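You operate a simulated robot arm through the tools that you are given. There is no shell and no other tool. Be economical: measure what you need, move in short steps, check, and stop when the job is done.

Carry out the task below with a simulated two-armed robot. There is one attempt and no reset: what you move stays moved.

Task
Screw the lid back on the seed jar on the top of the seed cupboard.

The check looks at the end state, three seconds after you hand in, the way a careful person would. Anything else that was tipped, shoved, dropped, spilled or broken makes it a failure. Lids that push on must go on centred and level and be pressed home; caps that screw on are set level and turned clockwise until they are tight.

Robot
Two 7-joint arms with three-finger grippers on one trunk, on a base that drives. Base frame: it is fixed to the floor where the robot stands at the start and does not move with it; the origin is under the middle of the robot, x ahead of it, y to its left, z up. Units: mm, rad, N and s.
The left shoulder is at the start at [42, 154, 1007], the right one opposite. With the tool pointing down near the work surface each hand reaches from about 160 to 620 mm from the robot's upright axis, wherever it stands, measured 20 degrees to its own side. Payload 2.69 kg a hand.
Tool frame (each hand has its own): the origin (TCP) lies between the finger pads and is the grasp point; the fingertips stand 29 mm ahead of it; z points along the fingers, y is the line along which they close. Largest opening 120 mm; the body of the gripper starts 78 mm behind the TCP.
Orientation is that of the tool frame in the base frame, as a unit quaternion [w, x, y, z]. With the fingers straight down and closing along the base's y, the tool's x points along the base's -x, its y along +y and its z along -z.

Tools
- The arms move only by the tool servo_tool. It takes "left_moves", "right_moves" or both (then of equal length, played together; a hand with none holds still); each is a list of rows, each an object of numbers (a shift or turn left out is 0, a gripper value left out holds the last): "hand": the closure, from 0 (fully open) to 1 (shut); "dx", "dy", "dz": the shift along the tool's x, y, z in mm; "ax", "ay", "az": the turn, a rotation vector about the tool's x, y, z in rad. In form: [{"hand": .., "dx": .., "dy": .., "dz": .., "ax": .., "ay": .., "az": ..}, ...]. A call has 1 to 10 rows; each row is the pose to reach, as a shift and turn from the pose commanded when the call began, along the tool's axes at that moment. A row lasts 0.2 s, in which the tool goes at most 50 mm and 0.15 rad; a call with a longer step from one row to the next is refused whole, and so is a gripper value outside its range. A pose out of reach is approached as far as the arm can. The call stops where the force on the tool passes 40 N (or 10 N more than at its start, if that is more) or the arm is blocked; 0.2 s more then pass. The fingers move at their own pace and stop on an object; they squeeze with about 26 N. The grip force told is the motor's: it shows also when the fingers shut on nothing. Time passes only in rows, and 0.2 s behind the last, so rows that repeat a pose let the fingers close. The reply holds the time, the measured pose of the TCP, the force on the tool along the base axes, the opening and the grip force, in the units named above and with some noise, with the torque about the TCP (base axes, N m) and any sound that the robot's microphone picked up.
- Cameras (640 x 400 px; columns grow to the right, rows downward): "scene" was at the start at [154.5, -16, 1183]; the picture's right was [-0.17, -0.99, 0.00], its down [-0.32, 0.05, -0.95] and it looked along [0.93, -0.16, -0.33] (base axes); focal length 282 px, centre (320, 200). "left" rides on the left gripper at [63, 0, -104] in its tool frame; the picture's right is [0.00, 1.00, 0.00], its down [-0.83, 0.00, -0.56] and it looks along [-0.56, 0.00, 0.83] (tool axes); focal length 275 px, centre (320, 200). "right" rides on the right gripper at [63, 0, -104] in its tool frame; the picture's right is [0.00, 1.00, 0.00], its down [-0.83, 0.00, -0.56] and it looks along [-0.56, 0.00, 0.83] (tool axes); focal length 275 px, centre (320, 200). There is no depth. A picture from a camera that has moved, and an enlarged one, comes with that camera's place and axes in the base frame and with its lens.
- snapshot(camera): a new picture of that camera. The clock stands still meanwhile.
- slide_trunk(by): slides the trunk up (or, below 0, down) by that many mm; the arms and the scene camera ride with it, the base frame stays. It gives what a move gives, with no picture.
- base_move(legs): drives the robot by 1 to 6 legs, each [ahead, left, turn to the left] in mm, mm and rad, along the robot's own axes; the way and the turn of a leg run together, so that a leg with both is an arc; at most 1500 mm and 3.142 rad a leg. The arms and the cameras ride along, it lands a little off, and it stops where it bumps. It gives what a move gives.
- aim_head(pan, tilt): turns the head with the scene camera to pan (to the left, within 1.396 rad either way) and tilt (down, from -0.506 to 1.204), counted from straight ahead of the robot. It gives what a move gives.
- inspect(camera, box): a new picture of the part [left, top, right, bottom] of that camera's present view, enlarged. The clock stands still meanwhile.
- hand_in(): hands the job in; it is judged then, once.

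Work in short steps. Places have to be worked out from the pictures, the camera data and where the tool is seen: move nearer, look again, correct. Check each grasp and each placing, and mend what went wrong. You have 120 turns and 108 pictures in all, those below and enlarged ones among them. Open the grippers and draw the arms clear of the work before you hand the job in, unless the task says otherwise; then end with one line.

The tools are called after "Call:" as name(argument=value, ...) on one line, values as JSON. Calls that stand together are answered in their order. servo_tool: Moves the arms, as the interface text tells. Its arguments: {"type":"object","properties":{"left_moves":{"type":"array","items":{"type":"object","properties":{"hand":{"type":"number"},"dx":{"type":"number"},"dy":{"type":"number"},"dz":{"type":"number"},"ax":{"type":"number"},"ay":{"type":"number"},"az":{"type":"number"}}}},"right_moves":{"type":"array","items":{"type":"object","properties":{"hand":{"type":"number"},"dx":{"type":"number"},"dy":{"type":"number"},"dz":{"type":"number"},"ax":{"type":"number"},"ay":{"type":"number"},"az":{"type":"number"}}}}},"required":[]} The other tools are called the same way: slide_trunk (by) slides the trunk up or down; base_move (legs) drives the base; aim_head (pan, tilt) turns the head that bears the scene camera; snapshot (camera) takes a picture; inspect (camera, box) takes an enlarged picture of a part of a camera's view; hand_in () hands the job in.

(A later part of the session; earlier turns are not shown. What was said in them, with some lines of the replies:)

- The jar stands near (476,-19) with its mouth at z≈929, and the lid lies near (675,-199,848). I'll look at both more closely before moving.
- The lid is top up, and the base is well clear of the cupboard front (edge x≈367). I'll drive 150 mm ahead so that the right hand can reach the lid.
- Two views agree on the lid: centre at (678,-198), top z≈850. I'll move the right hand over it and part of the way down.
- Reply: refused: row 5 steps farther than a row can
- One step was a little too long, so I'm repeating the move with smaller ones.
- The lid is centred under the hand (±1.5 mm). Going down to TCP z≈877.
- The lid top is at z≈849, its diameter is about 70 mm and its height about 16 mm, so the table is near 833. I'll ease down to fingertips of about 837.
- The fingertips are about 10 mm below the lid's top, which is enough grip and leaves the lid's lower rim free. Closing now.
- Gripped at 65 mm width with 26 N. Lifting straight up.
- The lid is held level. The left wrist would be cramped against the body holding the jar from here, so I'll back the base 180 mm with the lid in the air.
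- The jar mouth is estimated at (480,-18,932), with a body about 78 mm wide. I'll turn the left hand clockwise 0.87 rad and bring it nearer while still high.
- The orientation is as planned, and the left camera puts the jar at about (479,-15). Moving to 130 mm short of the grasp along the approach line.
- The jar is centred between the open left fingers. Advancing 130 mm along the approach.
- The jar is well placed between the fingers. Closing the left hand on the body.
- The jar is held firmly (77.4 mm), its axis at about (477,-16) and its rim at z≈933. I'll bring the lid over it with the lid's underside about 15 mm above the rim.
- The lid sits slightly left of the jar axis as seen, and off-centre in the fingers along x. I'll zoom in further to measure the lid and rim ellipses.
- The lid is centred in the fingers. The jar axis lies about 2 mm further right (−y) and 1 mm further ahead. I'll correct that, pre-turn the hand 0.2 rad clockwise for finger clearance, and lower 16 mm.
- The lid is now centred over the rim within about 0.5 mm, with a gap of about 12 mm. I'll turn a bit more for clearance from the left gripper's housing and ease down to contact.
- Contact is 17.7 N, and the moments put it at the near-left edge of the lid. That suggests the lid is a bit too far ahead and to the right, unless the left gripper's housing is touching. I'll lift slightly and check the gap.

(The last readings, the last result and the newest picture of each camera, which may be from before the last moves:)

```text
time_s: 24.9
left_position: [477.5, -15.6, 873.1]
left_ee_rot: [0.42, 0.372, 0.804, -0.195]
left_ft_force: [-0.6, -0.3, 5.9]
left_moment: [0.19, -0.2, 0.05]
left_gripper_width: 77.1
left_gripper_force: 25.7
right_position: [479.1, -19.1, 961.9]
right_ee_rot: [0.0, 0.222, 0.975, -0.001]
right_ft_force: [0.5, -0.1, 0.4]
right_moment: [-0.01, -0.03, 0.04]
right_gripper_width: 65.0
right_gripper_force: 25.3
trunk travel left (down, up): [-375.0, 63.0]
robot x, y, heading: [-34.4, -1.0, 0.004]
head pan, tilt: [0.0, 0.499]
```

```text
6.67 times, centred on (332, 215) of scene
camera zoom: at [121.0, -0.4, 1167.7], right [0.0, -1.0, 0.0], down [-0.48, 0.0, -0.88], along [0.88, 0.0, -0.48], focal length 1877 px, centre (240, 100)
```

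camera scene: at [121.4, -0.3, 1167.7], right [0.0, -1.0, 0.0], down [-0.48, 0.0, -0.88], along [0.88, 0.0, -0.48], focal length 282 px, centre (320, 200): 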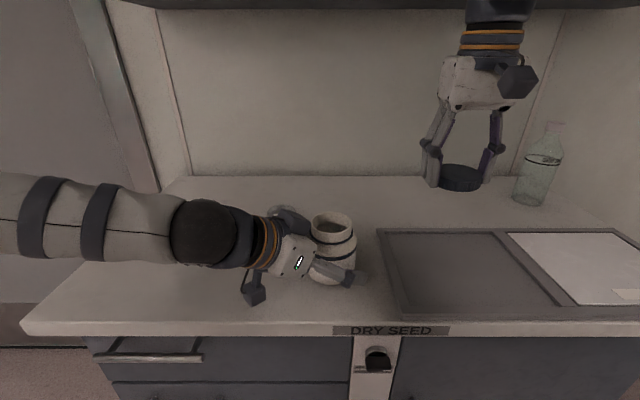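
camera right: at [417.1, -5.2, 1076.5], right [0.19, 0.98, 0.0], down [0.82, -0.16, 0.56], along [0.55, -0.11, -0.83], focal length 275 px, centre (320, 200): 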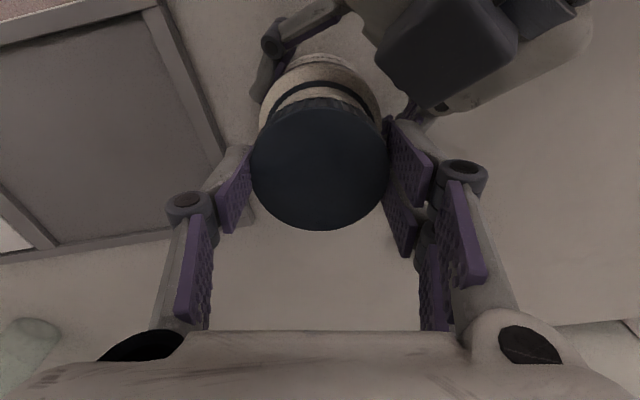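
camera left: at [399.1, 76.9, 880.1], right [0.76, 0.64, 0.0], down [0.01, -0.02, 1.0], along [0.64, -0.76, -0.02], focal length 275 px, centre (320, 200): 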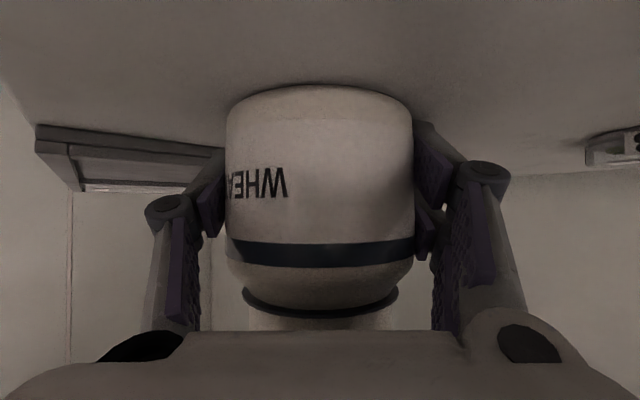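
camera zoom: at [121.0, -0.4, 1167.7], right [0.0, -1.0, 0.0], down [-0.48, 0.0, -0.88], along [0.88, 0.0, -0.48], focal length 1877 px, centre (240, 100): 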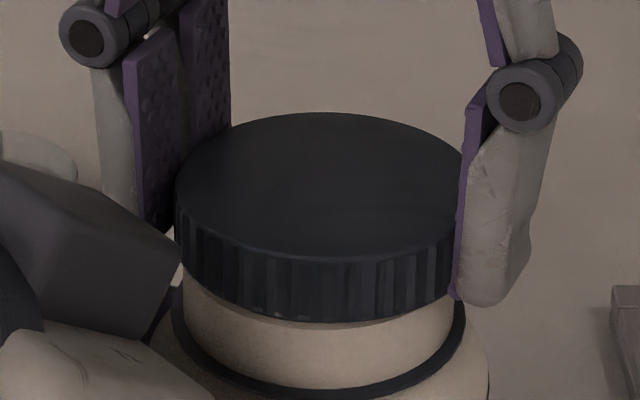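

The housing is clear of the lid, so the lid was off-centre. I'll shift it 2 mm along tool x (toward the left and near side) and lower again.

Call:
servo_tool(right_moves=[{"dx": 2}, {"dx": 2, "dz": 2}, {"dx": 2, "dz": 4}, {"dx": 2, "dz": 5}, {"dx": 2, "dz": 6}, {"dx": 2, "dz": 6}])

```text
time_s: 26.3
left_position: [477.5, -15.3, 871.9]
left_ee_rot: [0.42, 0.372, 0.805, -0.194]
left_ft_force: [-0.9, -0.9, 6.8]
left_moment: [0.19, -0.2, 0.02]
left_gripper_width: 76.8
left_gripper_force: 25.8
right_position: [477.7, -15.4, 957.1]
right_ee_rot: [0.0, 0.222, 0.975, 0.0]
right_ft_force: [-0.1, 0.4, 0.0]
right_moment: [0.01, 0.01, 0.02]
right_gripper_width: 65.1
right_gripper_force: 26.3
trunk travel left (down, up): [-375.0, 63.0]
robot x, y, heading: [-33.1, -2.0, 0.001]
head pan, tilt: [0.0, 0.499]
```

No contact now at the height where it touched before, so the lid is slipping over the rim. Continuing down gently.

Call:
servo_tool(right_moves=[{"dz": 1}, {"dz": 2}, {"dz": 3}, {"dz": 3}])

Call:
inspect(camera="scene", box=[284, 185, 380, 245])

```text
time_s: 27.3
left_position: [477.2, -15.9, 871.8]
left_ee_rot: [0.42, 0.373, 0.804, -0.194]
left_ft_force: [-1.0, 0.1, 5.9]
left_moment: [0.19, -0.24, 0.01]
left_gripper_width: 77.0
left_gripper_force: 26.2
right_position: [477.6, -17.6, 953.8]
right_ee_rot: [0.0, 0.222, 0.975, 0.0]
right_ft_force: [0.0, 0.5, -0.3]
right_moment: [-0.01, 0.0, 0.0]
right_gripper_width: 65.2
right_gripper_force: 25.9
trunk travel left (down, up): [-375.0, 63.0]
robot x, y, heading: [-29.4, 0.9, 0.005]
head pan, tilt: [0.0, 0.499]
```

```text
6.67 times, centred on (332, 215) of scene
camera zoom: at [121.0, -0.4, 1167.7], right [0.0, -1.0, 0.0], down [-0.48, 0.0, -0.88], along [0.88, 0.0, -0.48], focal length 1877 px, centre (240, 100)
```

zoom: 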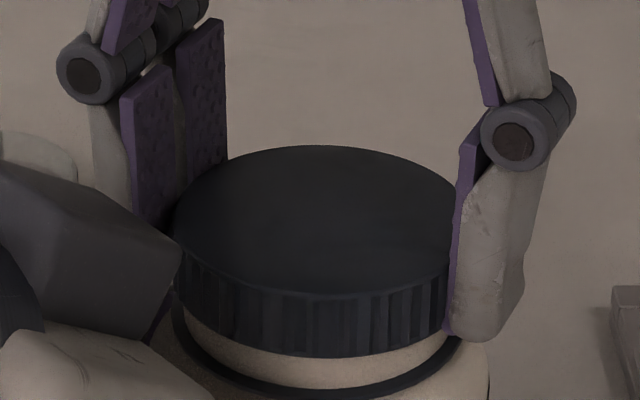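

The lid is sliding freely over the neck with no side force. I'll keep lowering until it touches.

Call:
servo_tool(right_moves=[{"dz": 1}, {"dz": 2}, {"dz": 3}, {"dz": 4}, {"dz": 4}])

```text
time_s: 28.5
left_position: [477.8, -15.5, 871.6]
left_ee_rot: [0.419, 0.374, 0.804, -0.195]
left_ft_force: [-5.2, 1.8, 9.8]
left_moment: [0.01, -0.14, 0.05]
left_gripper_width: 76.9
left_gripper_force: 26.2
right_position: [478.0, -15.3, 950.9]
right_ee_rot: [0.0, 0.222, 0.975, 0.001]
right_ft_force: [6.7, 0.7, -4.6]
right_moment: [0.18, -0.79, 0.01]
right_gripper_width: 65.2
right_gripper_force: 26.0
trunk travel left (down, up): [-375.0, 63.0]
robot x, y, heading: [-34.1, 0.5, 0.002]
head pan, tilt: [0.0, 0.499]
```

There's a small side load and couple now (+6.7 N in x). I'll look before going further.

Call:
inspect(camera="scene", box=[260, 170, 388, 250])

Call:
snapshot(camera="right")

Call:
snapshot(camera="left")

```text
5.00 times, centred on (324, 210) of scene
camera zoom: at [121.2, -0.1, 1167.7], right [0.0, -1.0, 0.0], down [-0.48, 0.0, -0.88], along [0.88, 0.0, -0.48], focal length 1408 px, centre (300, 150)
```

zoom: 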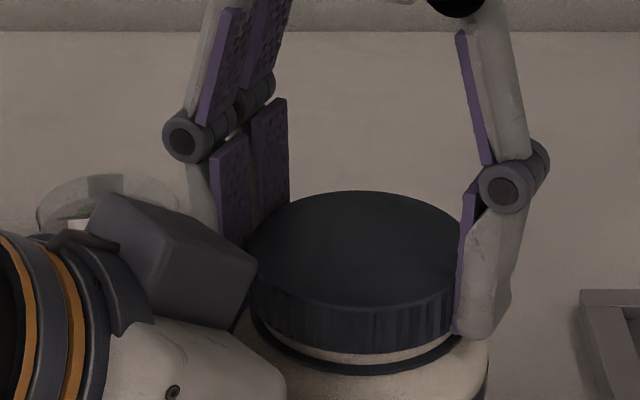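

```text
65 pictures are left
camera right: at [420.7, 10.6, 1054.3], right [0.43, 0.9, 0.0], down [0.75, -0.36, 0.56], along [0.5, -0.24, -0.83], focal length 275 px, centre (320, 200)
```

right: 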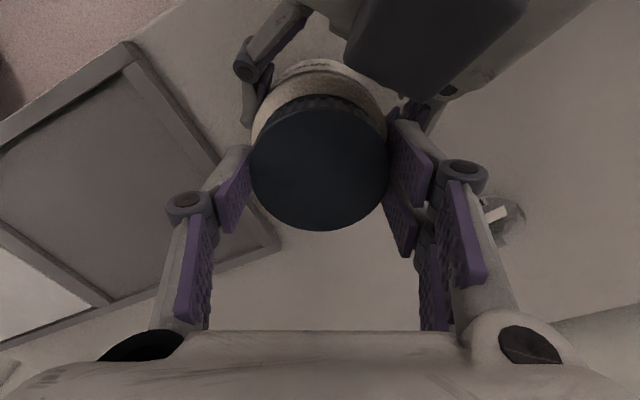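

```text
64 pictures are left
camera left: at [399.0, 76.9, 880.1], right [0.77, 0.64, 0.0], down [0.01, -0.02, 1.0], along [0.64, -0.77, -0.02], focal length 275 px, centre (320, 200)
```

left: 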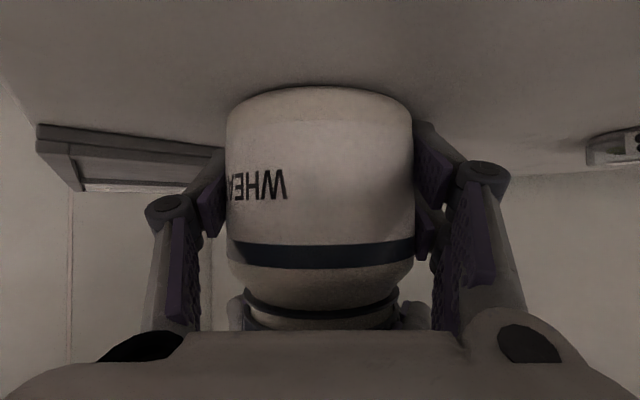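

Everything looks clear and level, so the lid has probably met the thread. I'll turn it clockwise 0.5 rad with a slight feed down.

Call:
servo_tool(right_moves=[{"az": 0.12, "dz": 0.1}, {"az": 0.25, "dz": 0.2}, {"az": 0.37, "dz": 0.3}, {"az": 0.5, "dz": 0.4}, {"az": 0.5, "dz": 0.4}])

```text
time_s: 29.7
left_position: [478.1, -15.7, 872.1]
left_ee_rot: [0.419, 0.373, 0.804, -0.195]
left_ft_force: [-11.7, -4.9, 8.0]
left_moment: [0.57, -0.71, -0.04]
left_gripper_width: 77.3
left_gripper_force: 25.9
right_position: [476.2, -17.9, 948.3]
right_ee_rot: [0.001, 0.458, 0.889, 0.0]
right_ft_force: [15.2, 6.5, 1.2]
right_moment: [0.29, -0.93, 0.08]
right_gripper_width: 65.3
right_gripper_force: 25.8
trunk travel left (down, up): [-375.0, 63.0]
robot x, y, heading: [-31.8, 2.4, -0.001]
head pan, tilt: [0.0, 0.499]
```

The lid turned and dropped about 2 mm, but the jar pushes the hand toward +x/+y. I'll relieve that by shifting 1.6 mm along the finger axis, then look.

Call:
servo_tool(right_moves=[{"dx": -0.3, "dy": 0.8}, {"dx": -0.3, "dy": 1.6}, {"dx": -0.3, "dy": 1.6}])

Call:
inspect(camera="scene", box=[260, 170, 388, 250])

Call:
snapshot(camera="right")

```text
time_s: 30.5
left_position: [476.3, -16.0, 872.9]
left_ee_rot: [0.42, 0.373, 0.805, -0.194]
left_ft_force: [-1.8, -10.3, 2.9]
left_moment: [0.25, -0.06, -0.13]
left_gripper_width: 76.9
left_gripper_force: 26.2
right_position: [478.3, -16.2, 949.0]
right_ee_rot: [-0.001, 0.458, 0.889, 0.0]
right_ft_force: [-2.3, 4.7, 6.4]
right_moment: [0.21, -0.12, 0.02]
right_gripper_width: 65.4
right_gripper_force: 26.2
trunk travel left (down, up): [-375.0, 63.0]
robot x, y, heading: [-33.4, 1.9, -0.001]
head pan, tilt: [0.0, 0.499]
```

```text
5.00 times, centred on (324, 210) of scene
camera zoom: at [120.4, -0.9, 1167.8], right [0.0, -1.0, 0.0], down [-0.48, 0.0, -0.88], along [0.88, 0.0, -0.48], focal length 1408 px, centre (300, 150)
```

zoom: 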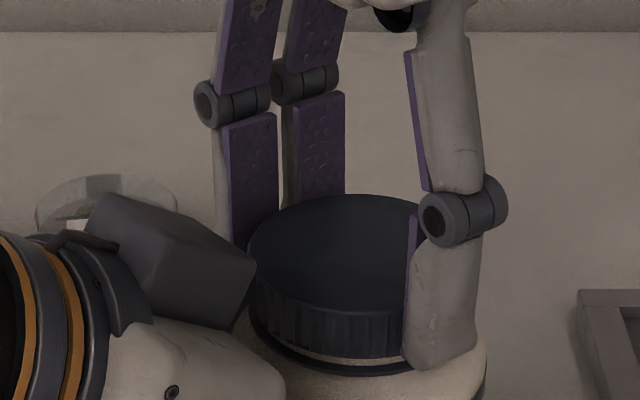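

```text
62 pictures are left
camera right: at [441.0, 34.9, 1053.5], right [0.81, 0.59, 0.0], down [0.49, -0.67, 0.55], along [0.32, -0.45, -0.83], focal length 275 px, centre (320, 200)
```

right: 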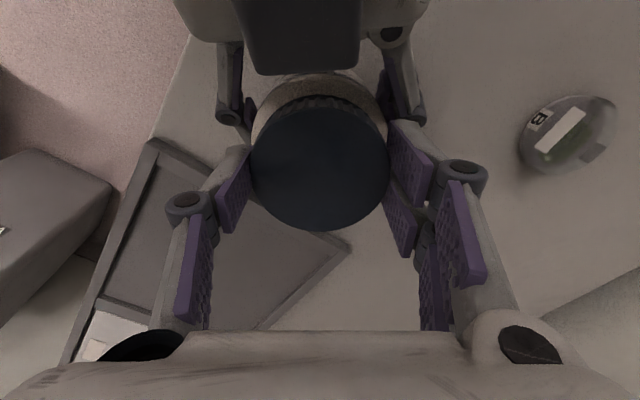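

The forces have dropped and the lid is level, just above the shoulder ring. Continuing clockwise by 0.55 rad.

Call:
servo_tool(right_moves=[{"az": 0.14, "dz": 0.1}, {"az": 0.28, "dz": 0.2}, {"az": 0.42, "dz": 0.3}, {"az": 0.55, "dz": 0.4}, {"az": 0.55, "dz": 0.4}])

Call:
snapshot(camera="scene")

```text
time_s: 31.7
left_position: [477.4, -15.7, 871.7]
left_ee_rot: [0.42, 0.373, 0.804, -0.194]
left_ft_force: [-1.6, -8.0, 4.9]
left_moment: [0.72, -0.66, 0.02]
left_gripper_width: 77.1
left_gripper_force: 25.7
right_position: [478.9, -16.1, 949.5]
right_ee_rot: [0.0, 0.682, 0.731, 0.001]
right_ft_force: [2.8, 9.6, 1.9]
right_moment: [0.18, 0.16, -0.01]
right_gripper_width: 65.4
right_gripper_force: 26.0
trunk travel left (down, up): [-375.0, 63.0]
robot x, y, heading: [-34.6, -2.1, 0.004]
head pan, tilt: [0.0, 0.499]
```

```text
61 pictures are left
camera scene: at [121.1, -0.2, 1167.7], right [0.0, -1.0, 0.0], down [-0.48, 0.0, -0.88], along [0.88, 0.0, -0.48], focal length 282 px, centre (320, 200)
```

scene: 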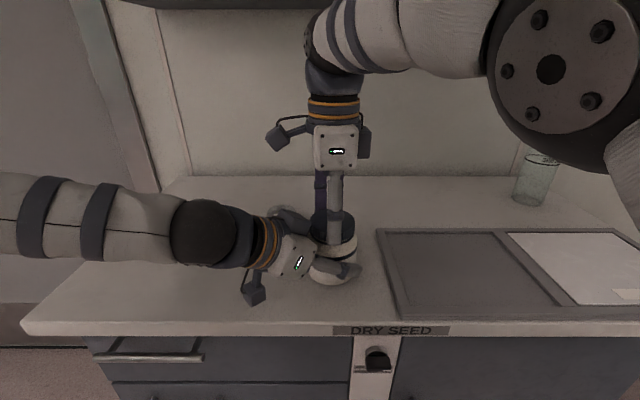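

No resistance torque yet. I'll relieve the side load, open the right fingers partly (to about 90 mm), and swing back counter-clockwise for another stroke.

Call:
servo_tool(right_moves=[{"dx": 0.8}, {"dx": 0.8, "hand": 0.25}, {"dx": 0.8, "hand": 0.25}, {"dx": 0.8, "hand": 0.25}])

Call:
inspect(camera="scene", box=[260, 170, 388, 250])

Call:
snapshot(camera="right")

```text
time_s: 32.7
left_position: [477.5, -15.6, 871.7]
left_ee_rot: [0.419, 0.373, 0.804, -0.195]
left_ft_force: [-0.7, -0.5, 4.8]
left_moment: [0.18, -0.23, 0.01]
left_gripper_width: 76.8
left_gripper_force: 25.6
right_position: [478.4, -15.1, 949.0]
right_ee_rot: [0.001, 0.681, 0.732, 0.0]
right_ft_force: [-0.7, -0.9, 0.2]
right_moment: [-0.03, 0.0, 0.02]
right_gripper_width: 90.0
right_gripper_force: 0.0
trunk travel left (down, up): [-375.0, 63.0]
robot x, y, heading: [-30.8, 3.7, 0.0]
head pan, tilt: [0.0, 0.499]
```

```text
5.00 times, centred on (324, 210) of scene
camera zoom: at [121.0, -0.4, 1167.7], right [0.0, -1.0, 0.0], down [-0.48, 0.0, -0.88], along [0.88, 0.0, -0.48], focal length 1408 px, centre (300, 150)
```

zoom: 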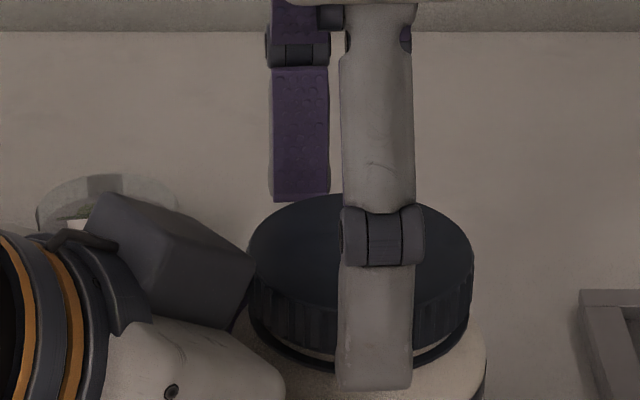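

```text
59 pictures are left
camera right: at [474.0, 47.4, 1053.1], right [1.0, 0.08, 0.0], down [0.06, -0.83, 0.56], along [0.04, -0.55, -0.83], focal length 275 px, centre (320, 200)
```

right: 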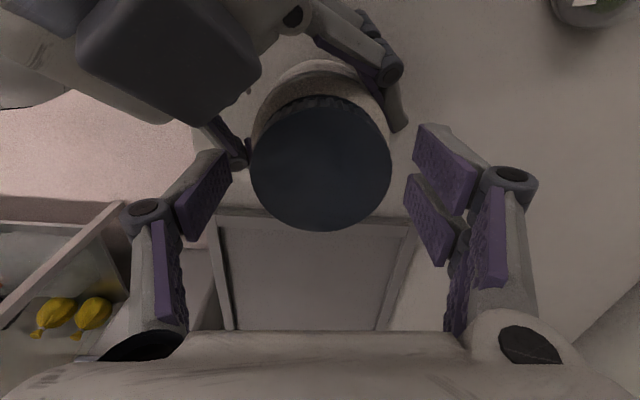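

The lid stays level and the hand is centred on it. Swinging back 1.15 rad and regripping.

Call:
servo_tool(right_moves=[{"az": -0.145}, {"az": -0.29}, {"az": -0.435}, {"az": -0.58}, {"az": -0.725}, {"az": -0.87}, {"az": -1.01}, {"az": -1.15}, {"az": -1.15}])

Call:
snapshot(camera="right")

Call:
inspect(camera="scene", box=[260, 170, 388, 250])

```text
time_s: 34.7
left_position: [477.7, -12.9, 871.7]
left_ee_rot: [0.42, 0.373, 0.804, -0.194]
left_ft_force: [0.4, 2.8, 6.0]
left_moment: [0.13, -0.65, 0.14]
left_gripper_width: 76.9
left_gripper_force: 26.3
right_position: [478.9, -16.7, 949.1]
right_ee_rot: [0.001, 0.173, 0.985, 0.0]
right_ft_force: [3.5, -0.4, 2.9]
right_moment: [0.16, -0.06, -0.11]
right_gripper_width: 91.3
right_gripper_force: 0.5
trunk travel left (down, up): [-375.0, 63.0]
robot x, y, heading: [-30.5, -0.4, 0.002]
head pan, tilt: [0.0, 0.499]
```

```text
58 pictures are left
camera right: at [419.7, 5.7, 1053.3], right [0.34, 0.94, 0.0], down [0.78, -0.28, 0.56], along [0.52, -0.19, -0.83], focal length 275 px, centre (320, 200)
```

right: 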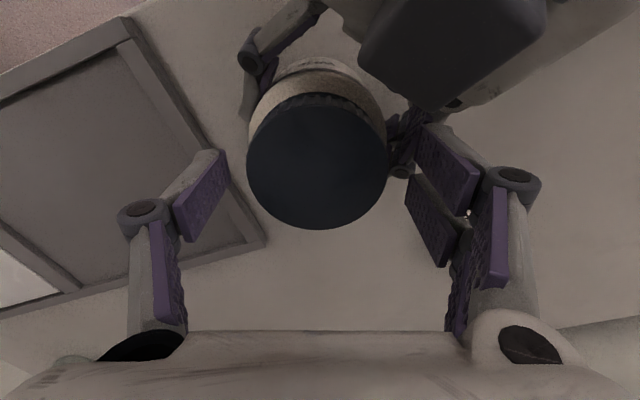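

```text
5.00 times, centred on (324, 210) of scene
camera zoom: at [121.1, -0.2, 1167.7], right [0.0, -1.0, 0.0], down [-0.48, 0.0, -0.88], along [0.88, 0.0, -0.48], focal length 1408 px, centre (300, 150)
```

zoom: 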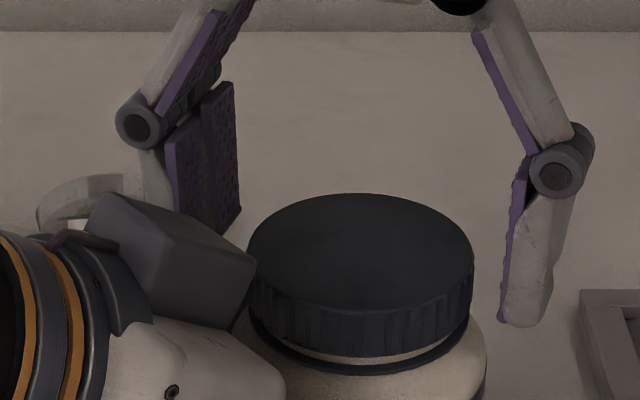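

There's a light touch (3.5 N) between the right finger and the left gripper's far finger. I'll back off by 0.2 rad and then close.

Call:
servo_tool(right_moves=[{"az": 0.1}, {"az": 0.2}, {"az": 0.2}])

Call:
inspect(camera="right", box=[220, 60, 540, 260])

```text
time_s: 35.5
left_position: [477.3, -15.7, 871.9]
left_ee_rot: [0.42, 0.373, 0.805, -0.194]
left_ft_force: [-0.3, 2.3, 7.0]
left_moment: [0.22, -0.36, 0.03]
left_gripper_width: 76.7
left_gripper_force: 26.1
right_position: [478.4, -15.8, 947.2]
right_ee_rot: [0.0, 0.272, 0.962, 0.0]
right_ft_force: [0.5, -1.2, -0.2]
right_moment: [-0.02, 0.0, 0.01]
right_gripper_width: 90.0
right_gripper_force: 0.0
trunk travel left (down, up): [-375.0, 63.0]
robot x, y, heading: [-32.9, 0.1, -0.003]
head pan, tilt: [0.0, 0.499]
```

```text
2.00 times, centred on (380, 160) of right
camera zoom: at [424.7, 16.7, 1052.6], right [0.52, 0.85, 0.0], down [0.71, -0.43, 0.56], along [0.48, -0.29, -0.83], focal length 551 px, centre (200, 280)
```

zoom: 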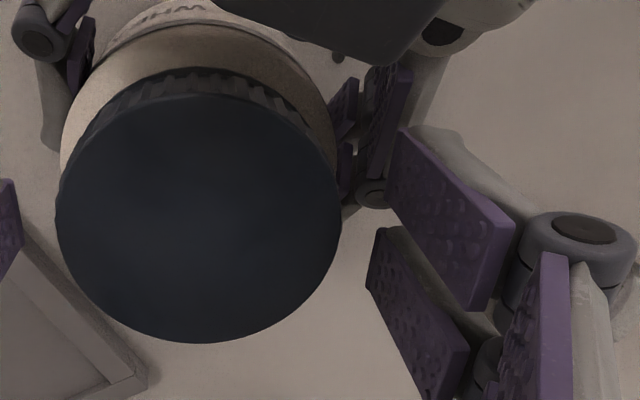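

Clear now. I'll raise the hand 4 mm (still well over the lid's rim) and close.

Call:
servo_tool(right_moves=[{"dz": -4}, {"dz": -4, "hand": 0.5}, {"dz": -4, "hand": 1}, {"dz": -4, "hand": 1}, {"dz": -4, "hand": 1}])

```text
time_s: 36.7
left_position: [477.6, -15.7, 871.7]
left_ee_rot: [0.42, 0.372, 0.805, -0.194]
left_ft_force: [3.1, 5.6, 4.7]
left_moment: [-0.14, -0.25, -0.03]
left_gripper_width: 76.9
left_gripper_force: 26.3
right_position: [478.9, -17.3, 952.6]
right_ee_rot: [0.0, 0.272, 0.962, 0.0]
right_ft_force: [-2.9, -6.0, 3.3]
right_moment: [-0.26, 0.09, -0.01]
right_gripper_width: 65.4
right_gripper_force: 26.2
trunk travel left (down, up): [-375.0, 63.0]
robot x, y, heading: [-33.7, -0.5, 0.008]
head pan, tilt: [0.0, 0.499]
```

Regripped at 65.4 mm. Second clockwise stroke of 0.98 rad with a slight feed down.

Call:
servo_tool(right_moves=[{"az": 0.14, "dz": 0.1}, {"az": 0.28, "dz": 0.2}, {"az": 0.42, "dz": 0.3}, {"az": 0.56, "dz": 0.4}, {"az": 0.7, "dz": 0.5}, {"az": 0.84, "dz": 0.6}, {"az": 0.98, "dz": 0.7}, {"az": 0.98, "dz": 0.7}])

Call:
inspect(camera="scene", box=[260, 170, 388, 250])

Call:
snapshot(camera="right")

```text
time_s: 38.5
left_position: [476.9, -16.1, 872.4]
left_ee_rot: [0.42, 0.373, 0.804, -0.195]
left_ft_force: [-4.7, 6.2, 8.3]
left_moment: [0.44, -0.95, 0.0]
left_gripper_width: 76.6
left_gripper_force: 26.1
right_position: [478.4, -16.0, 952.4]
right_ee_rot: [0.001, 0.693, 0.721, 0.001]
right_ft_force: [7.9, -3.4, 0.3]
right_moment: [-0.35, -0.18, 0.0]
right_gripper_width: 65.3
right_gripper_force: 25.8
trunk travel left (down, up): [-375.0, 63.0]
robot x, y, heading: [-32.6, 2.7, -0.002]
head pan, tilt: [0.0, 0.499]
```

```text
5.00 times, centred on (324, 210) of scene
camera zoom: at [121.2, 0.0, 1167.7], right [0.0, -1.0, 0.0], down [-0.48, 0.0, -0.88], along [0.88, 0.0, -0.48], focal length 1408 px, centre (300, 150)
```

zoom: 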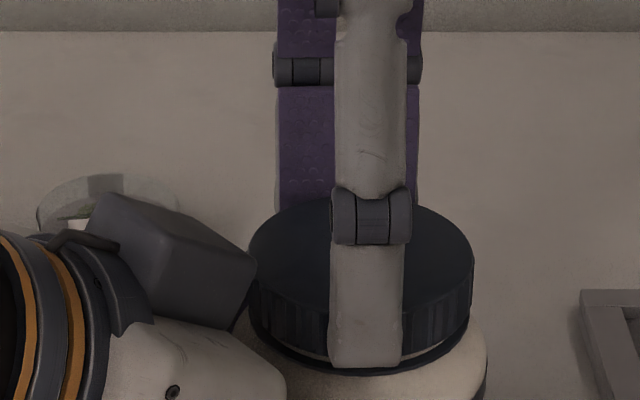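

```text
54 pictures are left
camera right: at [476.0, 47.7, 1056.6], right [1.0, 0.04, 0.0], down [0.04, -0.83, 0.56], along [0.03, -0.56, -0.83], focal length 275 px, centre (320, 200)
```

right: 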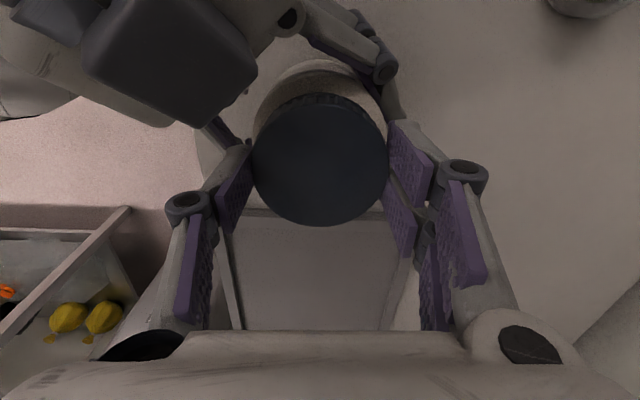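

The lid went down about 1 mm more this stroke and is still not tight. Open, swing back and start the third stroke.

Call:
servo_tool(right_moves=[{"hand": 0.25}, {"hand": 0.25, "az": -0.05}, {"az": -0.19}, {"az": -0.33}, {"az": -0.47}, {"az": -0.61}, {"az": -0.75}, {"az": -0.88}, {"az": -0.98}, {"az": -0.98}])

Call:
servo_tool(right_moves=[{"hand": 0.5}, {"hand": 1}, {"hand": 1}, {"az": 0.14, "dz": 0.2}, {"az": 0.28, "dz": 0.4}, {"az": 0.42, "dz": 0.6}, {"az": 0.56, "dz": 0.8}, {"az": 0.7, "dz": 1.0}, {"az": 0.84, "dz": 1.2}, {"az": 0.98, "dz": 1.4}])

Call:
inspect(camera="scene", box=[260, 170, 388, 250])

```text
time_s: 40.7
left_position: [478.2, -14.1, 871.6]
left_ee_rot: [0.421, 0.373, 0.804, -0.194]
left_ft_force: [-0.5, 0.4, 6.6]
left_moment: [0.14, -0.32, -0.02]
left_gripper_width: 76.7
left_gripper_force: 25.9
right_position: [478.6, -15.6, 951.9]
right_ee_rot: [0.0, 0.271, 0.963, 0.001]
right_ft_force: [-0.2, 0.1, -0.4]
right_moment: [0.0, 0.01, 0.0]
right_gripper_width: 90.4
right_gripper_force: 0.0
trunk travel left (down, up): [-375.0, 63.0]
robot x, y, heading: [-33.4, -1.5, 0.001]
head pan, tilt: [0.0, 0.499]
```

```text
time_s: 42.9
left_position: [476.3, -16.0, 871.7]
left_ee_rot: [0.42, 0.372, 0.805, -0.193]
left_ft_force: [-2.7, 4.5, 5.1]
left_moment: [0.46, -0.98, -0.04]
left_gripper_width: 76.7
left_gripper_force: 26.3
right_position: [477.9, -16.1, 950.6]
right_ee_rot: [0.001, 0.693, 0.721, 0.0]
right_ft_force: [6.4, -2.6, 7.5]
right_moment: [-0.34, -0.14, 0.01]
right_gripper_width: 65.1
right_gripper_force: 26.3
trunk travel left (down, up): [-375.0, 63.0]
robot x, y, heading: [-33.5, -0.8, -0.001]
head pan, tilt: [0.0, 0.499]
```

```text
5.00 times, centred on (324, 210) of scene
camera zoom: at [121.1, -0.1, 1167.7], right [0.0, -1.0, 0.0], down [-0.48, 0.0, -0.88], along [0.88, 0.0, -0.48], focal length 1408 px, centre (300, 150)
```

zoom: 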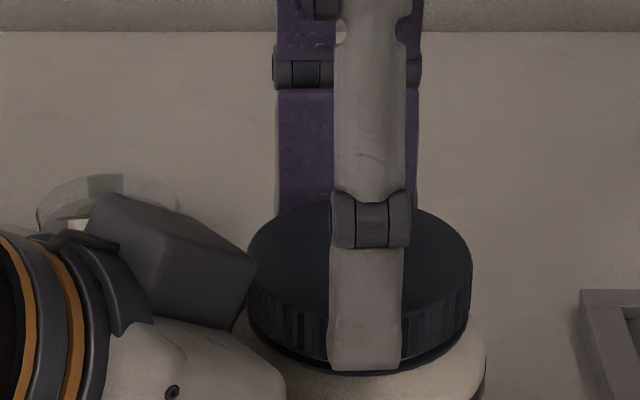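

The lid is nearly down to the ring but there's still no tightening torque. Fourth stroke.

Call:
servo_tool(right_moves=[{"hand": 0.25}, {"hand": 0.25, "az": -0.05}, {"az": -0.19}, {"az": -0.33}, {"az": -0.47}, {"az": -0.61}, {"az": -0.75}, {"az": -0.88}, {"az": -0.98}, {"az": -0.98}])

Call:
servo_tool(right_moves=[{"hand": 0.5}, {"hand": 1}, {"hand": 1}, {"az": 0.14, "dz": 0.1}, {"az": 0.28, "dz": 0.2}, {"az": 0.42, "dz": 0.3}, {"az": 0.56, "dz": 0.4}, {"az": 0.7, "dz": 0.5}, {"az": 0.84, "dz": 0.6}, {"az": 0.98, "dz": 0.7}])

Call:
inspect(camera="scene", box=[260, 170, 388, 250])

```text
time_s: 45.1
left_position: [477.6, -15.6, 871.4]
left_ee_rot: [0.42, 0.373, 0.804, -0.194]
left_ft_force: [0.7, -0.1, 7.0]
left_moment: [0.17, -0.24, 0.01]
left_gripper_width: 76.8
left_gripper_force: 25.7
right_position: [478.0, -15.6, 951.0]
right_ee_rot: [0.0, 0.271, 0.963, -0.001]
right_ft_force: [-0.4, -0.7, 0.4]
right_moment: [0.01, -0.01, -0.01]
right_gripper_width: 90.3
right_gripper_force: 0.1
trunk travel left (down, up): [-375.0, 63.0]
robot x, y, heading: [-32.6, 1.2, 0.0]
head pan, tilt: [0.0, 0.499]
```

```text
time_s: 47.3
left_position: [479.3, -13.6, 871.9]
left_ee_rot: [0.421, 0.372, 0.804, -0.193]
left_ft_force: [24.4, 5.1, 3.2]
left_moment: [-0.26, 0.43, -0.85]
left_gripper_width: 75.9
left_gripper_force: 25.7
right_position: [476.5, -15.1, 949.7]
right_ee_rot: [0.0, 0.692, 0.721, -0.001]
right_ft_force: [-21.7, -3.7, 5.3]
right_moment: [0.05, 0.9, 0.87]
right_gripper_width: 65.8
right_gripper_force: 26.0
trunk travel left (down, up): [-375.0, 63.0]
robot x, y, heading: [-31.0, -0.6, 0.004]
head pan, tilt: [0.0, 0.499]
```

```text
5.00 times, centred on (324, 210) of scene
camera zoom: at [121.2, -0.1, 1167.7], right [0.0, -1.0, 0.0], down [-0.48, 0.0, -0.88], along [0.88, 0.0, -0.48], focal length 1408 px, centre (300, 150)
```

zoom: 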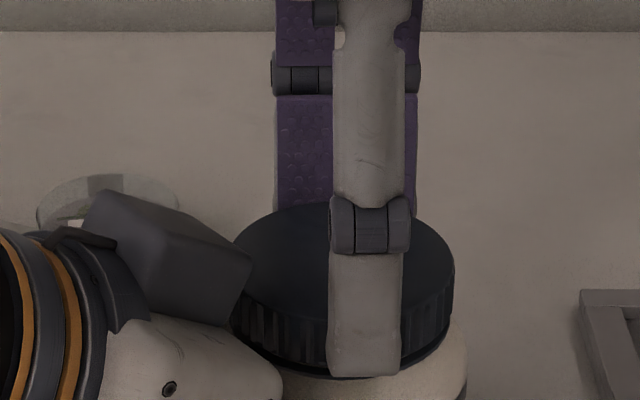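

The torque rose to 0.87 N·m, so the lid has come tight, and the jar itself started to shift a few mm in the grip. I'll stop turning, open the right hand and check.

Call:
servo_tool(right_moves=[{"hand": 0.5}, {"hand": 0.25}, {"hand": 0.25}])

Call:
snapshot(camera="right")

Call:
snapshot(camera="left")

Call:
inspect(camera="scene", box=[260, 170, 388, 250])

```text
time_s: 48.1
left_position: [476.2, -16.3, 872.2]
left_ee_rot: [0.419, 0.374, 0.804, -0.195]
left_ft_force: [-3.3, -2.3, 7.5]
left_moment: [0.02, -0.19, -0.06]
left_gripper_width: 75.6
left_gripper_force: 25.4
right_position: [477.4, -15.4, 950.9]
right_ee_rot: [0.001, 0.693, 0.721, 0.001]
right_ft_force: [-1.1, 0.2, -0.2]
right_moment: [0.02, 0.03, -0.01]
right_gripper_width: 89.9
right_gripper_force: 0.0
trunk travel left (down, up): [-375.0, 63.0]
robot x, y, heading: [-27.7, 1.7, -0.0]
head pan, tilt: [0.0, 0.499]
```

```text
51 pictures are left
camera right: at [475.2, 47.3, 1055.0], right [1.0, 0.05, 0.0], down [0.04, -0.83, 0.56], along [0.03, -0.56, -0.83], focal length 275 px, centre (320, 200)
```

right: 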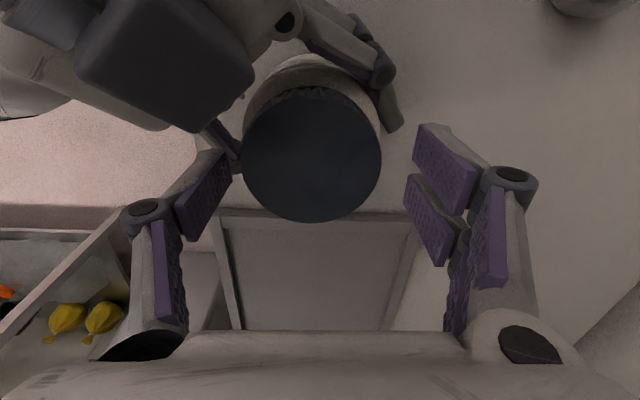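

```text
50 pictures are left
camera left: at [397.6, 75.7, 880.3], right [0.77, 0.64, 0.0], down [0.01, -0.02, 1.0], along [0.64, -0.77, -0.02], focal length 275 px, centre (320, 200)
```

left: 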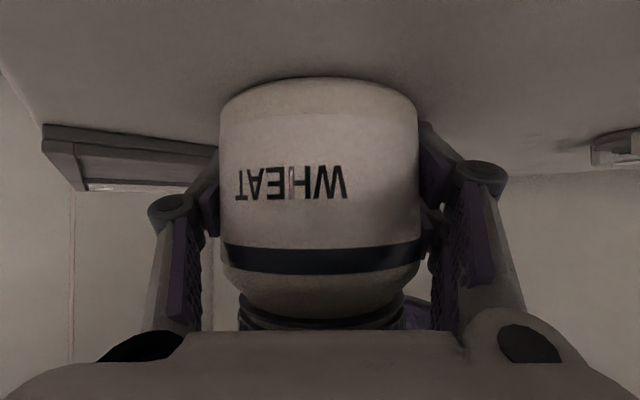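

```text
5.00 times, centred on (324, 210) of scene
camera zoom: at [120.4, -0.6, 1167.8], right [0.0, -1.0, 0.0], down [-0.48, 0.0, -0.88], along [0.88, 0.0, -0.48], focal length 1408 px, centre (300, 150)
```

zoom: 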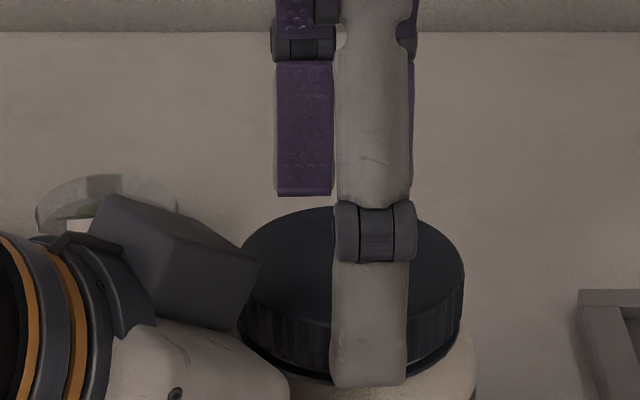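

The lid is down on the ring. The jar has rolled in the left grip about 7 mm toward that hand, so I'll re-centre the left grip (open, retreat 7 mm horizontally, close), then re-test the tightness.

Call:
servo_tool(left_moves=[{"hand": 0.25}, {"hand": 0.25}, {"dx": 2, "dz": -2.9}, {"dx": 4, "dz": -5.8}, {"dx": 4, "dz": -5.8, "hand": 0.25}, {"dx": 4, "dz": -5.8, "hand": 1}, {"dx": 4, "dz": -5.8, "hand": 1}, {"dx": 4, "dz": -5.8, "hand": 1}])

Call:
snapshot(camera="left")

Call:
snapshot(camera="right")

```text
time_s: 49.9
left_position: [474.8, -9.9, 871.5]
left_ee_rot: [0.42, 0.372, 0.805, -0.194]
left_ft_force: [1.0, 1.8, 2.2]
left_moment: [0.15, -0.08, 0.02]
left_gripper_width: 76.4
left_gripper_force: 26.0
right_position: [479.0, -15.8, 950.0]
right_ee_rot: [0.0, 0.692, 0.722, 0.0]
right_ft_force: [-0.4, -0.8, -0.8]
right_moment: [0.02, 0.01, -0.02]
right_gripper_width: 90.1
right_gripper_force: 0.0
trunk travel left (down, up): [-375.0, 63.0]
robot x, y, heading: [-32.9, 0.7, 0.006]
head pan, tilt: [0.0, 0.499]
```

```text
48 pictures are left
camera left: at [395.8, 82.3, 880.2], right [0.76, 0.64, 0.0], down [0.01, -0.02, 1.0], along [0.64, -0.76, -0.02], focal length 275 px, centre (320, 200)
```

left: 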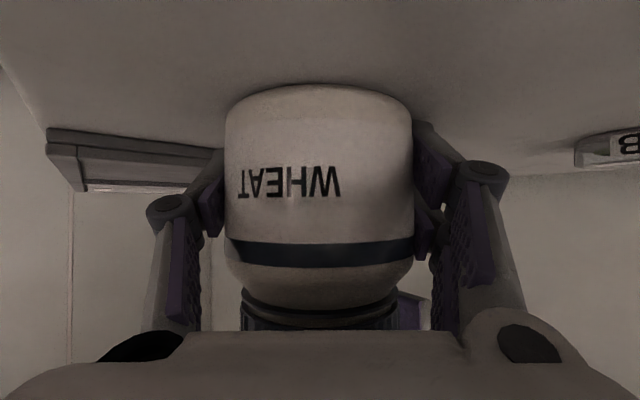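

```text
47 pictures are left
camera right: at [475.8, 47.8, 1054.4], right [1.0, 0.05, 0.0], down [0.04, -0.83, 0.56], along [0.03, -0.56, -0.83], focal length 275 px, centre (320, 200)
```

right: 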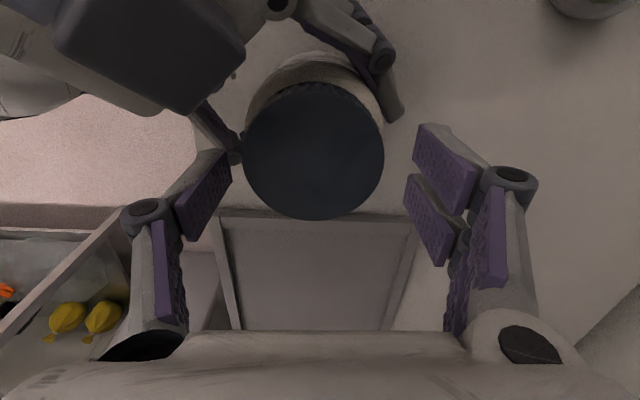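

Left grip re-centred at (475,-11). I'll shift the right hand to match and swing back for one more check stroke.

Call:
servo_tool(right_moves=[{"dx": 2, "dy": -1.6}, {"dx": 4.3, "dy": -3.3, "az": -0.05}, {"dx": 4.3, "dy": -3.3, "az": -0.19}, {"dx": 4.3, "dy": -3.3, "az": -0.33}, {"dx": 4.3, "dy": -3.3, "az": -0.47}, {"dx": 4.3, "dy": -3.3, "az": -0.61}, {"dx": 4.3, "dy": -3.3, "az": -0.75}, {"dx": 4.3, "dy": -3.3, "az": -0.88}, {"dx": 4.3, "dy": -3.3, "az": -0.95}, {"dx": 4.3, "dy": -3.3, "az": -0.95}])

Call:
servo_tool(right_moves=[{"hand": 0.5}, {"hand": 1}, {"hand": 1}, {"az": 0.1}, {"az": 0.2}, {"az": 0.2}])

Call:
inspect(camera="scene", box=[260, 170, 388, 250])

```text
time_s: 52.1
left_position: [474.0, -11.0, 872.3]
left_ee_rot: [0.42, 0.373, 0.804, -0.194]
left_ft_force: [2.3, 0.3, 7.6]
left_moment: [0.21, -0.24, -0.05]
left_gripper_width: 76.4
left_gripper_force: 26.2
right_position: [475.8, -11.3, 949.0]
right_ee_rot: [-0.001, 0.285, 0.959, -0.001]
right_ft_force: [0.5, 0.2, -0.2]
right_moment: [-0.01, -0.02, 0.02]
right_gripper_width: 90.1
right_gripper_force: 0.1
trunk travel left (down, up): [-375.0, 63.0]
robot x, y, heading: [-32.1, 0.2, 0.001]
head pan, tilt: [0.0, 0.499]
```

```text
time_s: 53.5
left_position: [474.5, -9.6, 872.1]
left_ee_rot: [0.42, 0.372, 0.805, -0.194]
left_ft_force: [8.5, 1.1, 4.3]
left_moment: [0.1, 0.14, -0.85]
left_gripper_width: 76.4
left_gripper_force: 25.9
right_position: [475.7, -12.1, 948.9]
right_ee_rot: [-0.001, 0.38, 0.925, 0.0]
right_ft_force: [-8.9, -2.2, 3.3]
right_moment: [-0.12, 0.26, 0.82]
right_gripper_width: 65.5
right_gripper_force: 25.7
trunk travel left (down, up): [-375.0, 63.0]
robot x, y, heading: [-31.3, 1.8, -0.0]
head pan, tilt: [0.0, 0.499]
```

```text
5.00 times, centred on (324, 210) of scene
camera zoom: at [121.0, -0.5, 1167.7], right [0.0, -1.0, 0.0], down [-0.48, 0.0, -0.88], along [0.88, 0.0, -0.48], focal length 1408 px, centre (300, 150)
```

zoom: 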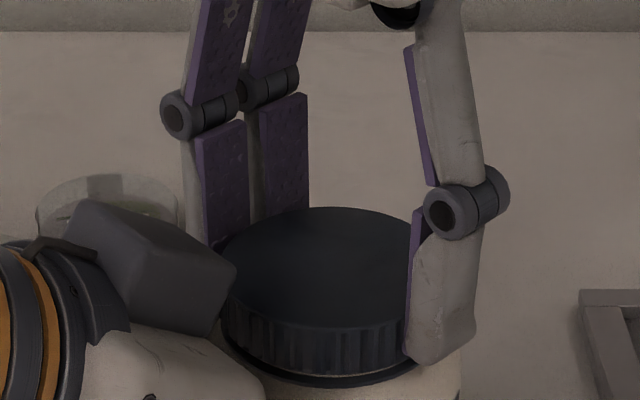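

At a different hand angle the torque rises at once to 0.82 N·m, so the lid is tight. Releasing with the right hand and lifting straight up.

Call:
servo_tool(right_moves=[{"hand": 0.4}, {"hand": 0.25}, {"hand": 0.25}, {"dz": -20}, {"dz": -50}, {"dz": -90}, {"dz": -120}, {"dz": -120}])

Call:
snapshot(camera="scene")

Call:
snapshot(camera="left")

```text
time_s: 55.3
left_position: [473.1, -11.1, 871.7]
left_ee_rot: [0.419, 0.374, 0.804, -0.195]
left_ft_force: [-3.3, 1.9, 7.2]
left_moment: [0.2, -0.17, 0.11]
left_gripper_width: 76.0
left_gripper_force: 26.3
right_position: [453.2, -12.3, 1062.3]
right_ee_rot: [0.0, 0.38, 0.925, 0.0]
right_ft_force: [-0.3, -0.3, -0.5]
right_moment: [0.0, 0.02, -0.02]
right_gripper_width: 90.2
right_gripper_force: 0.0
right hand out of reach, approached as far as the arm can: row 6, 7, 8
trunk travel left (down, up): [-375.0, 63.0]
robot x, y, heading: [-32.8, -3.0, 0.003]
head pan, tilt: [0.0, 0.499]
```

```text
45 pictures are left
camera scene: at [120.5, -0.2, 1167.7], right [0.0, -1.0, 0.0], down [-0.48, 0.0, -0.88], along [0.88, 0.0, -0.48], focal length 282 px, centre (320, 200)
```

scene: 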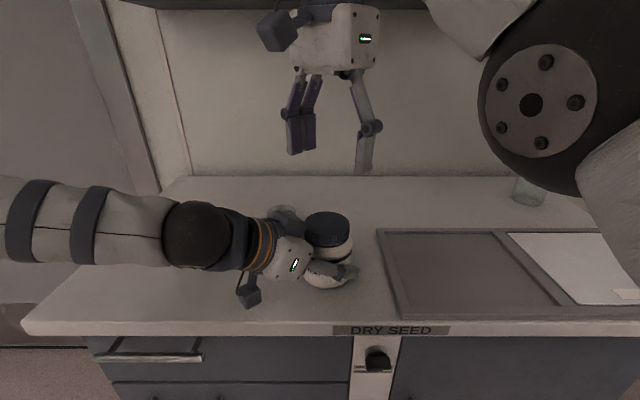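

```text
44 pictures are left
camera left: at [394.7, 82.1, 880.2], right [0.76, 0.64, 0.0], down [0.01, -0.02, 1.0], along [0.64, -0.76, -0.02], focal length 275 px, centre (320, 200)
```

left: 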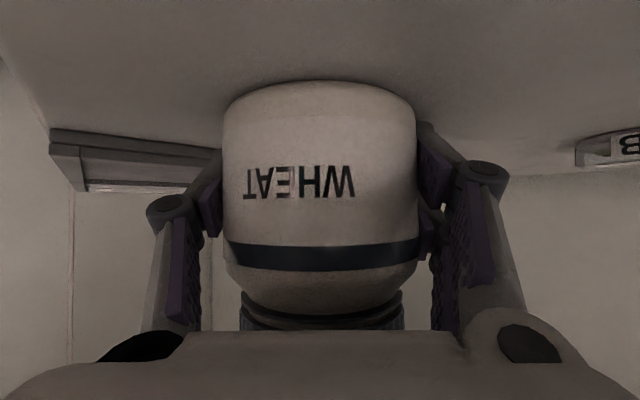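

Right hand is clear and the lid is on. Now I'll open the left hand and back it out along its approach line.

Call:
servo_tool(left_moves=[{"hand": 0.4}, {"hand": 0}, {"hand": 0}, {"dz": -25}, {"dz": -60}, {"dz": -100}, {"dz": -140}, {"dz": -140}])

Call:
snapshot(camera="scene")

Call:
inspect(camera="scene", box=[272, 190, 384, 290])

Call:
snapshot(camera="left")

```text
time_s: 57.1
left_position: [398.1, 76.3, 951.3]
left_ee_rot: [0.419, 0.373, 0.805, -0.194]
left_ft_force: [0.4, 0.7, -0.5]
left_moment: [0.01, -0.03, 0.02]
left_gripper_width: 120.0
left_gripper_force: 0.0
right_position: [455.5, -10.4, 1061.7]
right_ee_rot: [-0.001, 0.379, 0.925, 0.0]
right_ft_force: [0.4, -0.3, -0.1]
right_moment: [0.02, -0.02, 0.0]
right_gripper_width: 90.0
right_gripper_force: 0.0
trunk travel left (down, up): [-375.0, 63.0]
robot x, y, heading: [-31.1, -1.1, 0.002]
head pan, tilt: [0.0, 0.499]
```

```text
43 pictures are left
camera scene: at [121.8, -0.5, 1167.5], right [0.0, -1.0, 0.0], down [-0.48, 0.0, -0.88], along [0.88, 0.0, -0.48], focal length 282 px, centre (320, 200)
```

scene: 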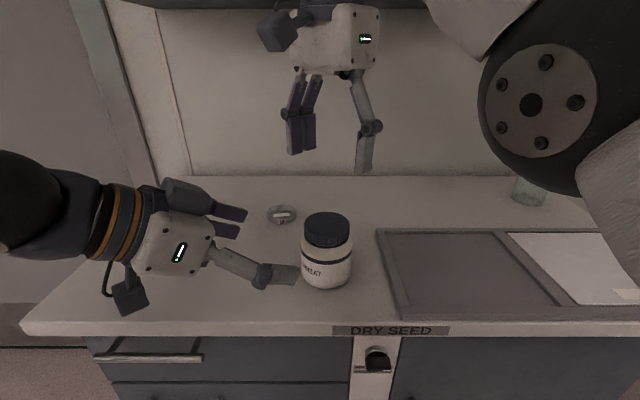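

```text
4.00 times, centred on (328, 240) of scene
camera zoom: at [121.8, -0.5, 1167.5], right [0.0, -1.0, 0.0], down [-0.48, 0.0, -0.88], along [0.88, 0.0, -0.48], focal length 1126 px, centre (288, 40)
```

zoom: 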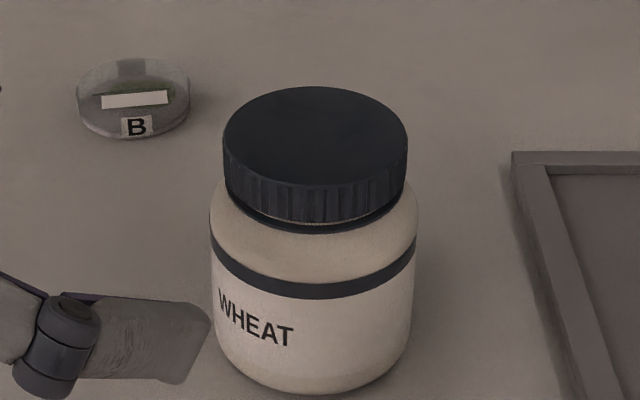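

```text
41 pictures are left
camera left: at [321.2, 168.2, 959.3], right [0.76, 0.64, 0.0], down [0.01, -0.02, 1.0], along [0.64, -0.76, -0.02], focal length 275 px, centre (320, 200)
```

left: 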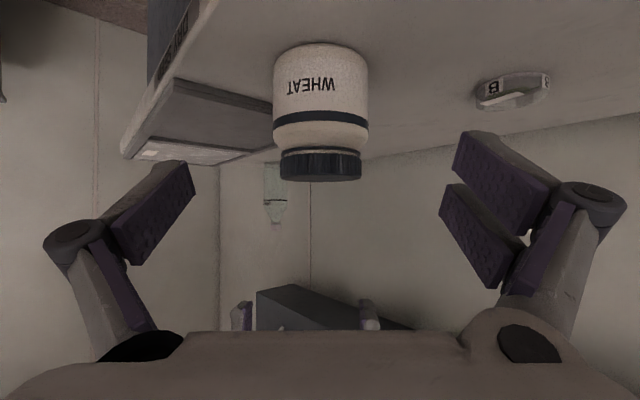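

The jar stands upright with the lid level and seated. I'll move the right hand off to the side and the left hand a little further back.

Call:
servo_tool(right_moves=[{"dx": -19, "dy": -33}, {"dx": -38, "dy": -67}, {"dx": -57, "dy": -100}, {"dx": -77, "dy": -134}, {"dx": -77, "dy": -134}], left_moves=[{"dz": -10}, {"dz": -20}, {"dz": -30}, {"dz": -40}, {"dz": -40}])

Call:
snapshot(camera="scene")

```text
time_s: 58.3
left_position: [378.1, 102.9, 974.6]
left_ee_rot: [0.419, 0.373, 0.805, -0.194]
left_ft_force: [0.1, -0.5, -0.2]
left_moment: [-0.01, -0.03, 0.02]
left_gripper_width: 120.1
left_gripper_force: 0.1
right_position: [415.9, -160.1, 1063.1]
right_ee_rot: [0.001, 0.379, 0.925, 0.0]
right_ft_force: [0.2, 0.9, 0.3]
right_moment: [0.03, -0.02, -0.02]
right_gripper_width: 89.9
right_gripper_force: 0.1
trunk travel left (down, up): [-375.0, 63.0]
robot x, y, heading: [-34.1, 1.8, -0.005]
head pan, tilt: [0.0, 0.499]
```

```text
40 pictures are left
camera scene: at [121.6, 0.1, 1167.6], right [0.0, -1.0, 0.0], down [-0.48, 0.0, -0.88], along [0.88, 0.0, -0.48], focal length 282 px, centre (320, 200)
```

scene: 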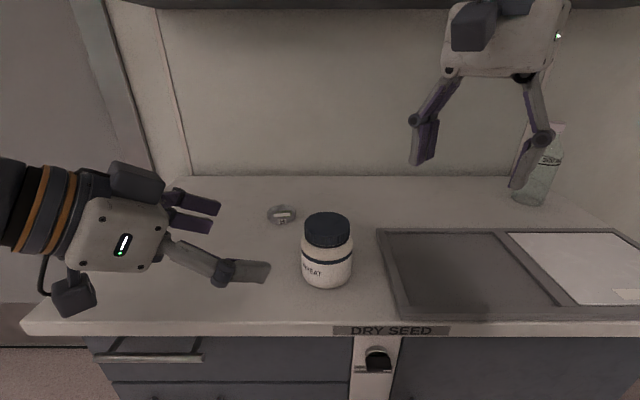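

Both hands are open and clear, nothing else has moved, and the lid is tight and level, so I'm handing in.

Call:
hand_in()

```text
The job is handed in.
```

The lid is screwed tight and level on the seed jar, which stands upright within a centimetre of its old spot and turned slightly; nothing else was moved, and both hands are open and clear.
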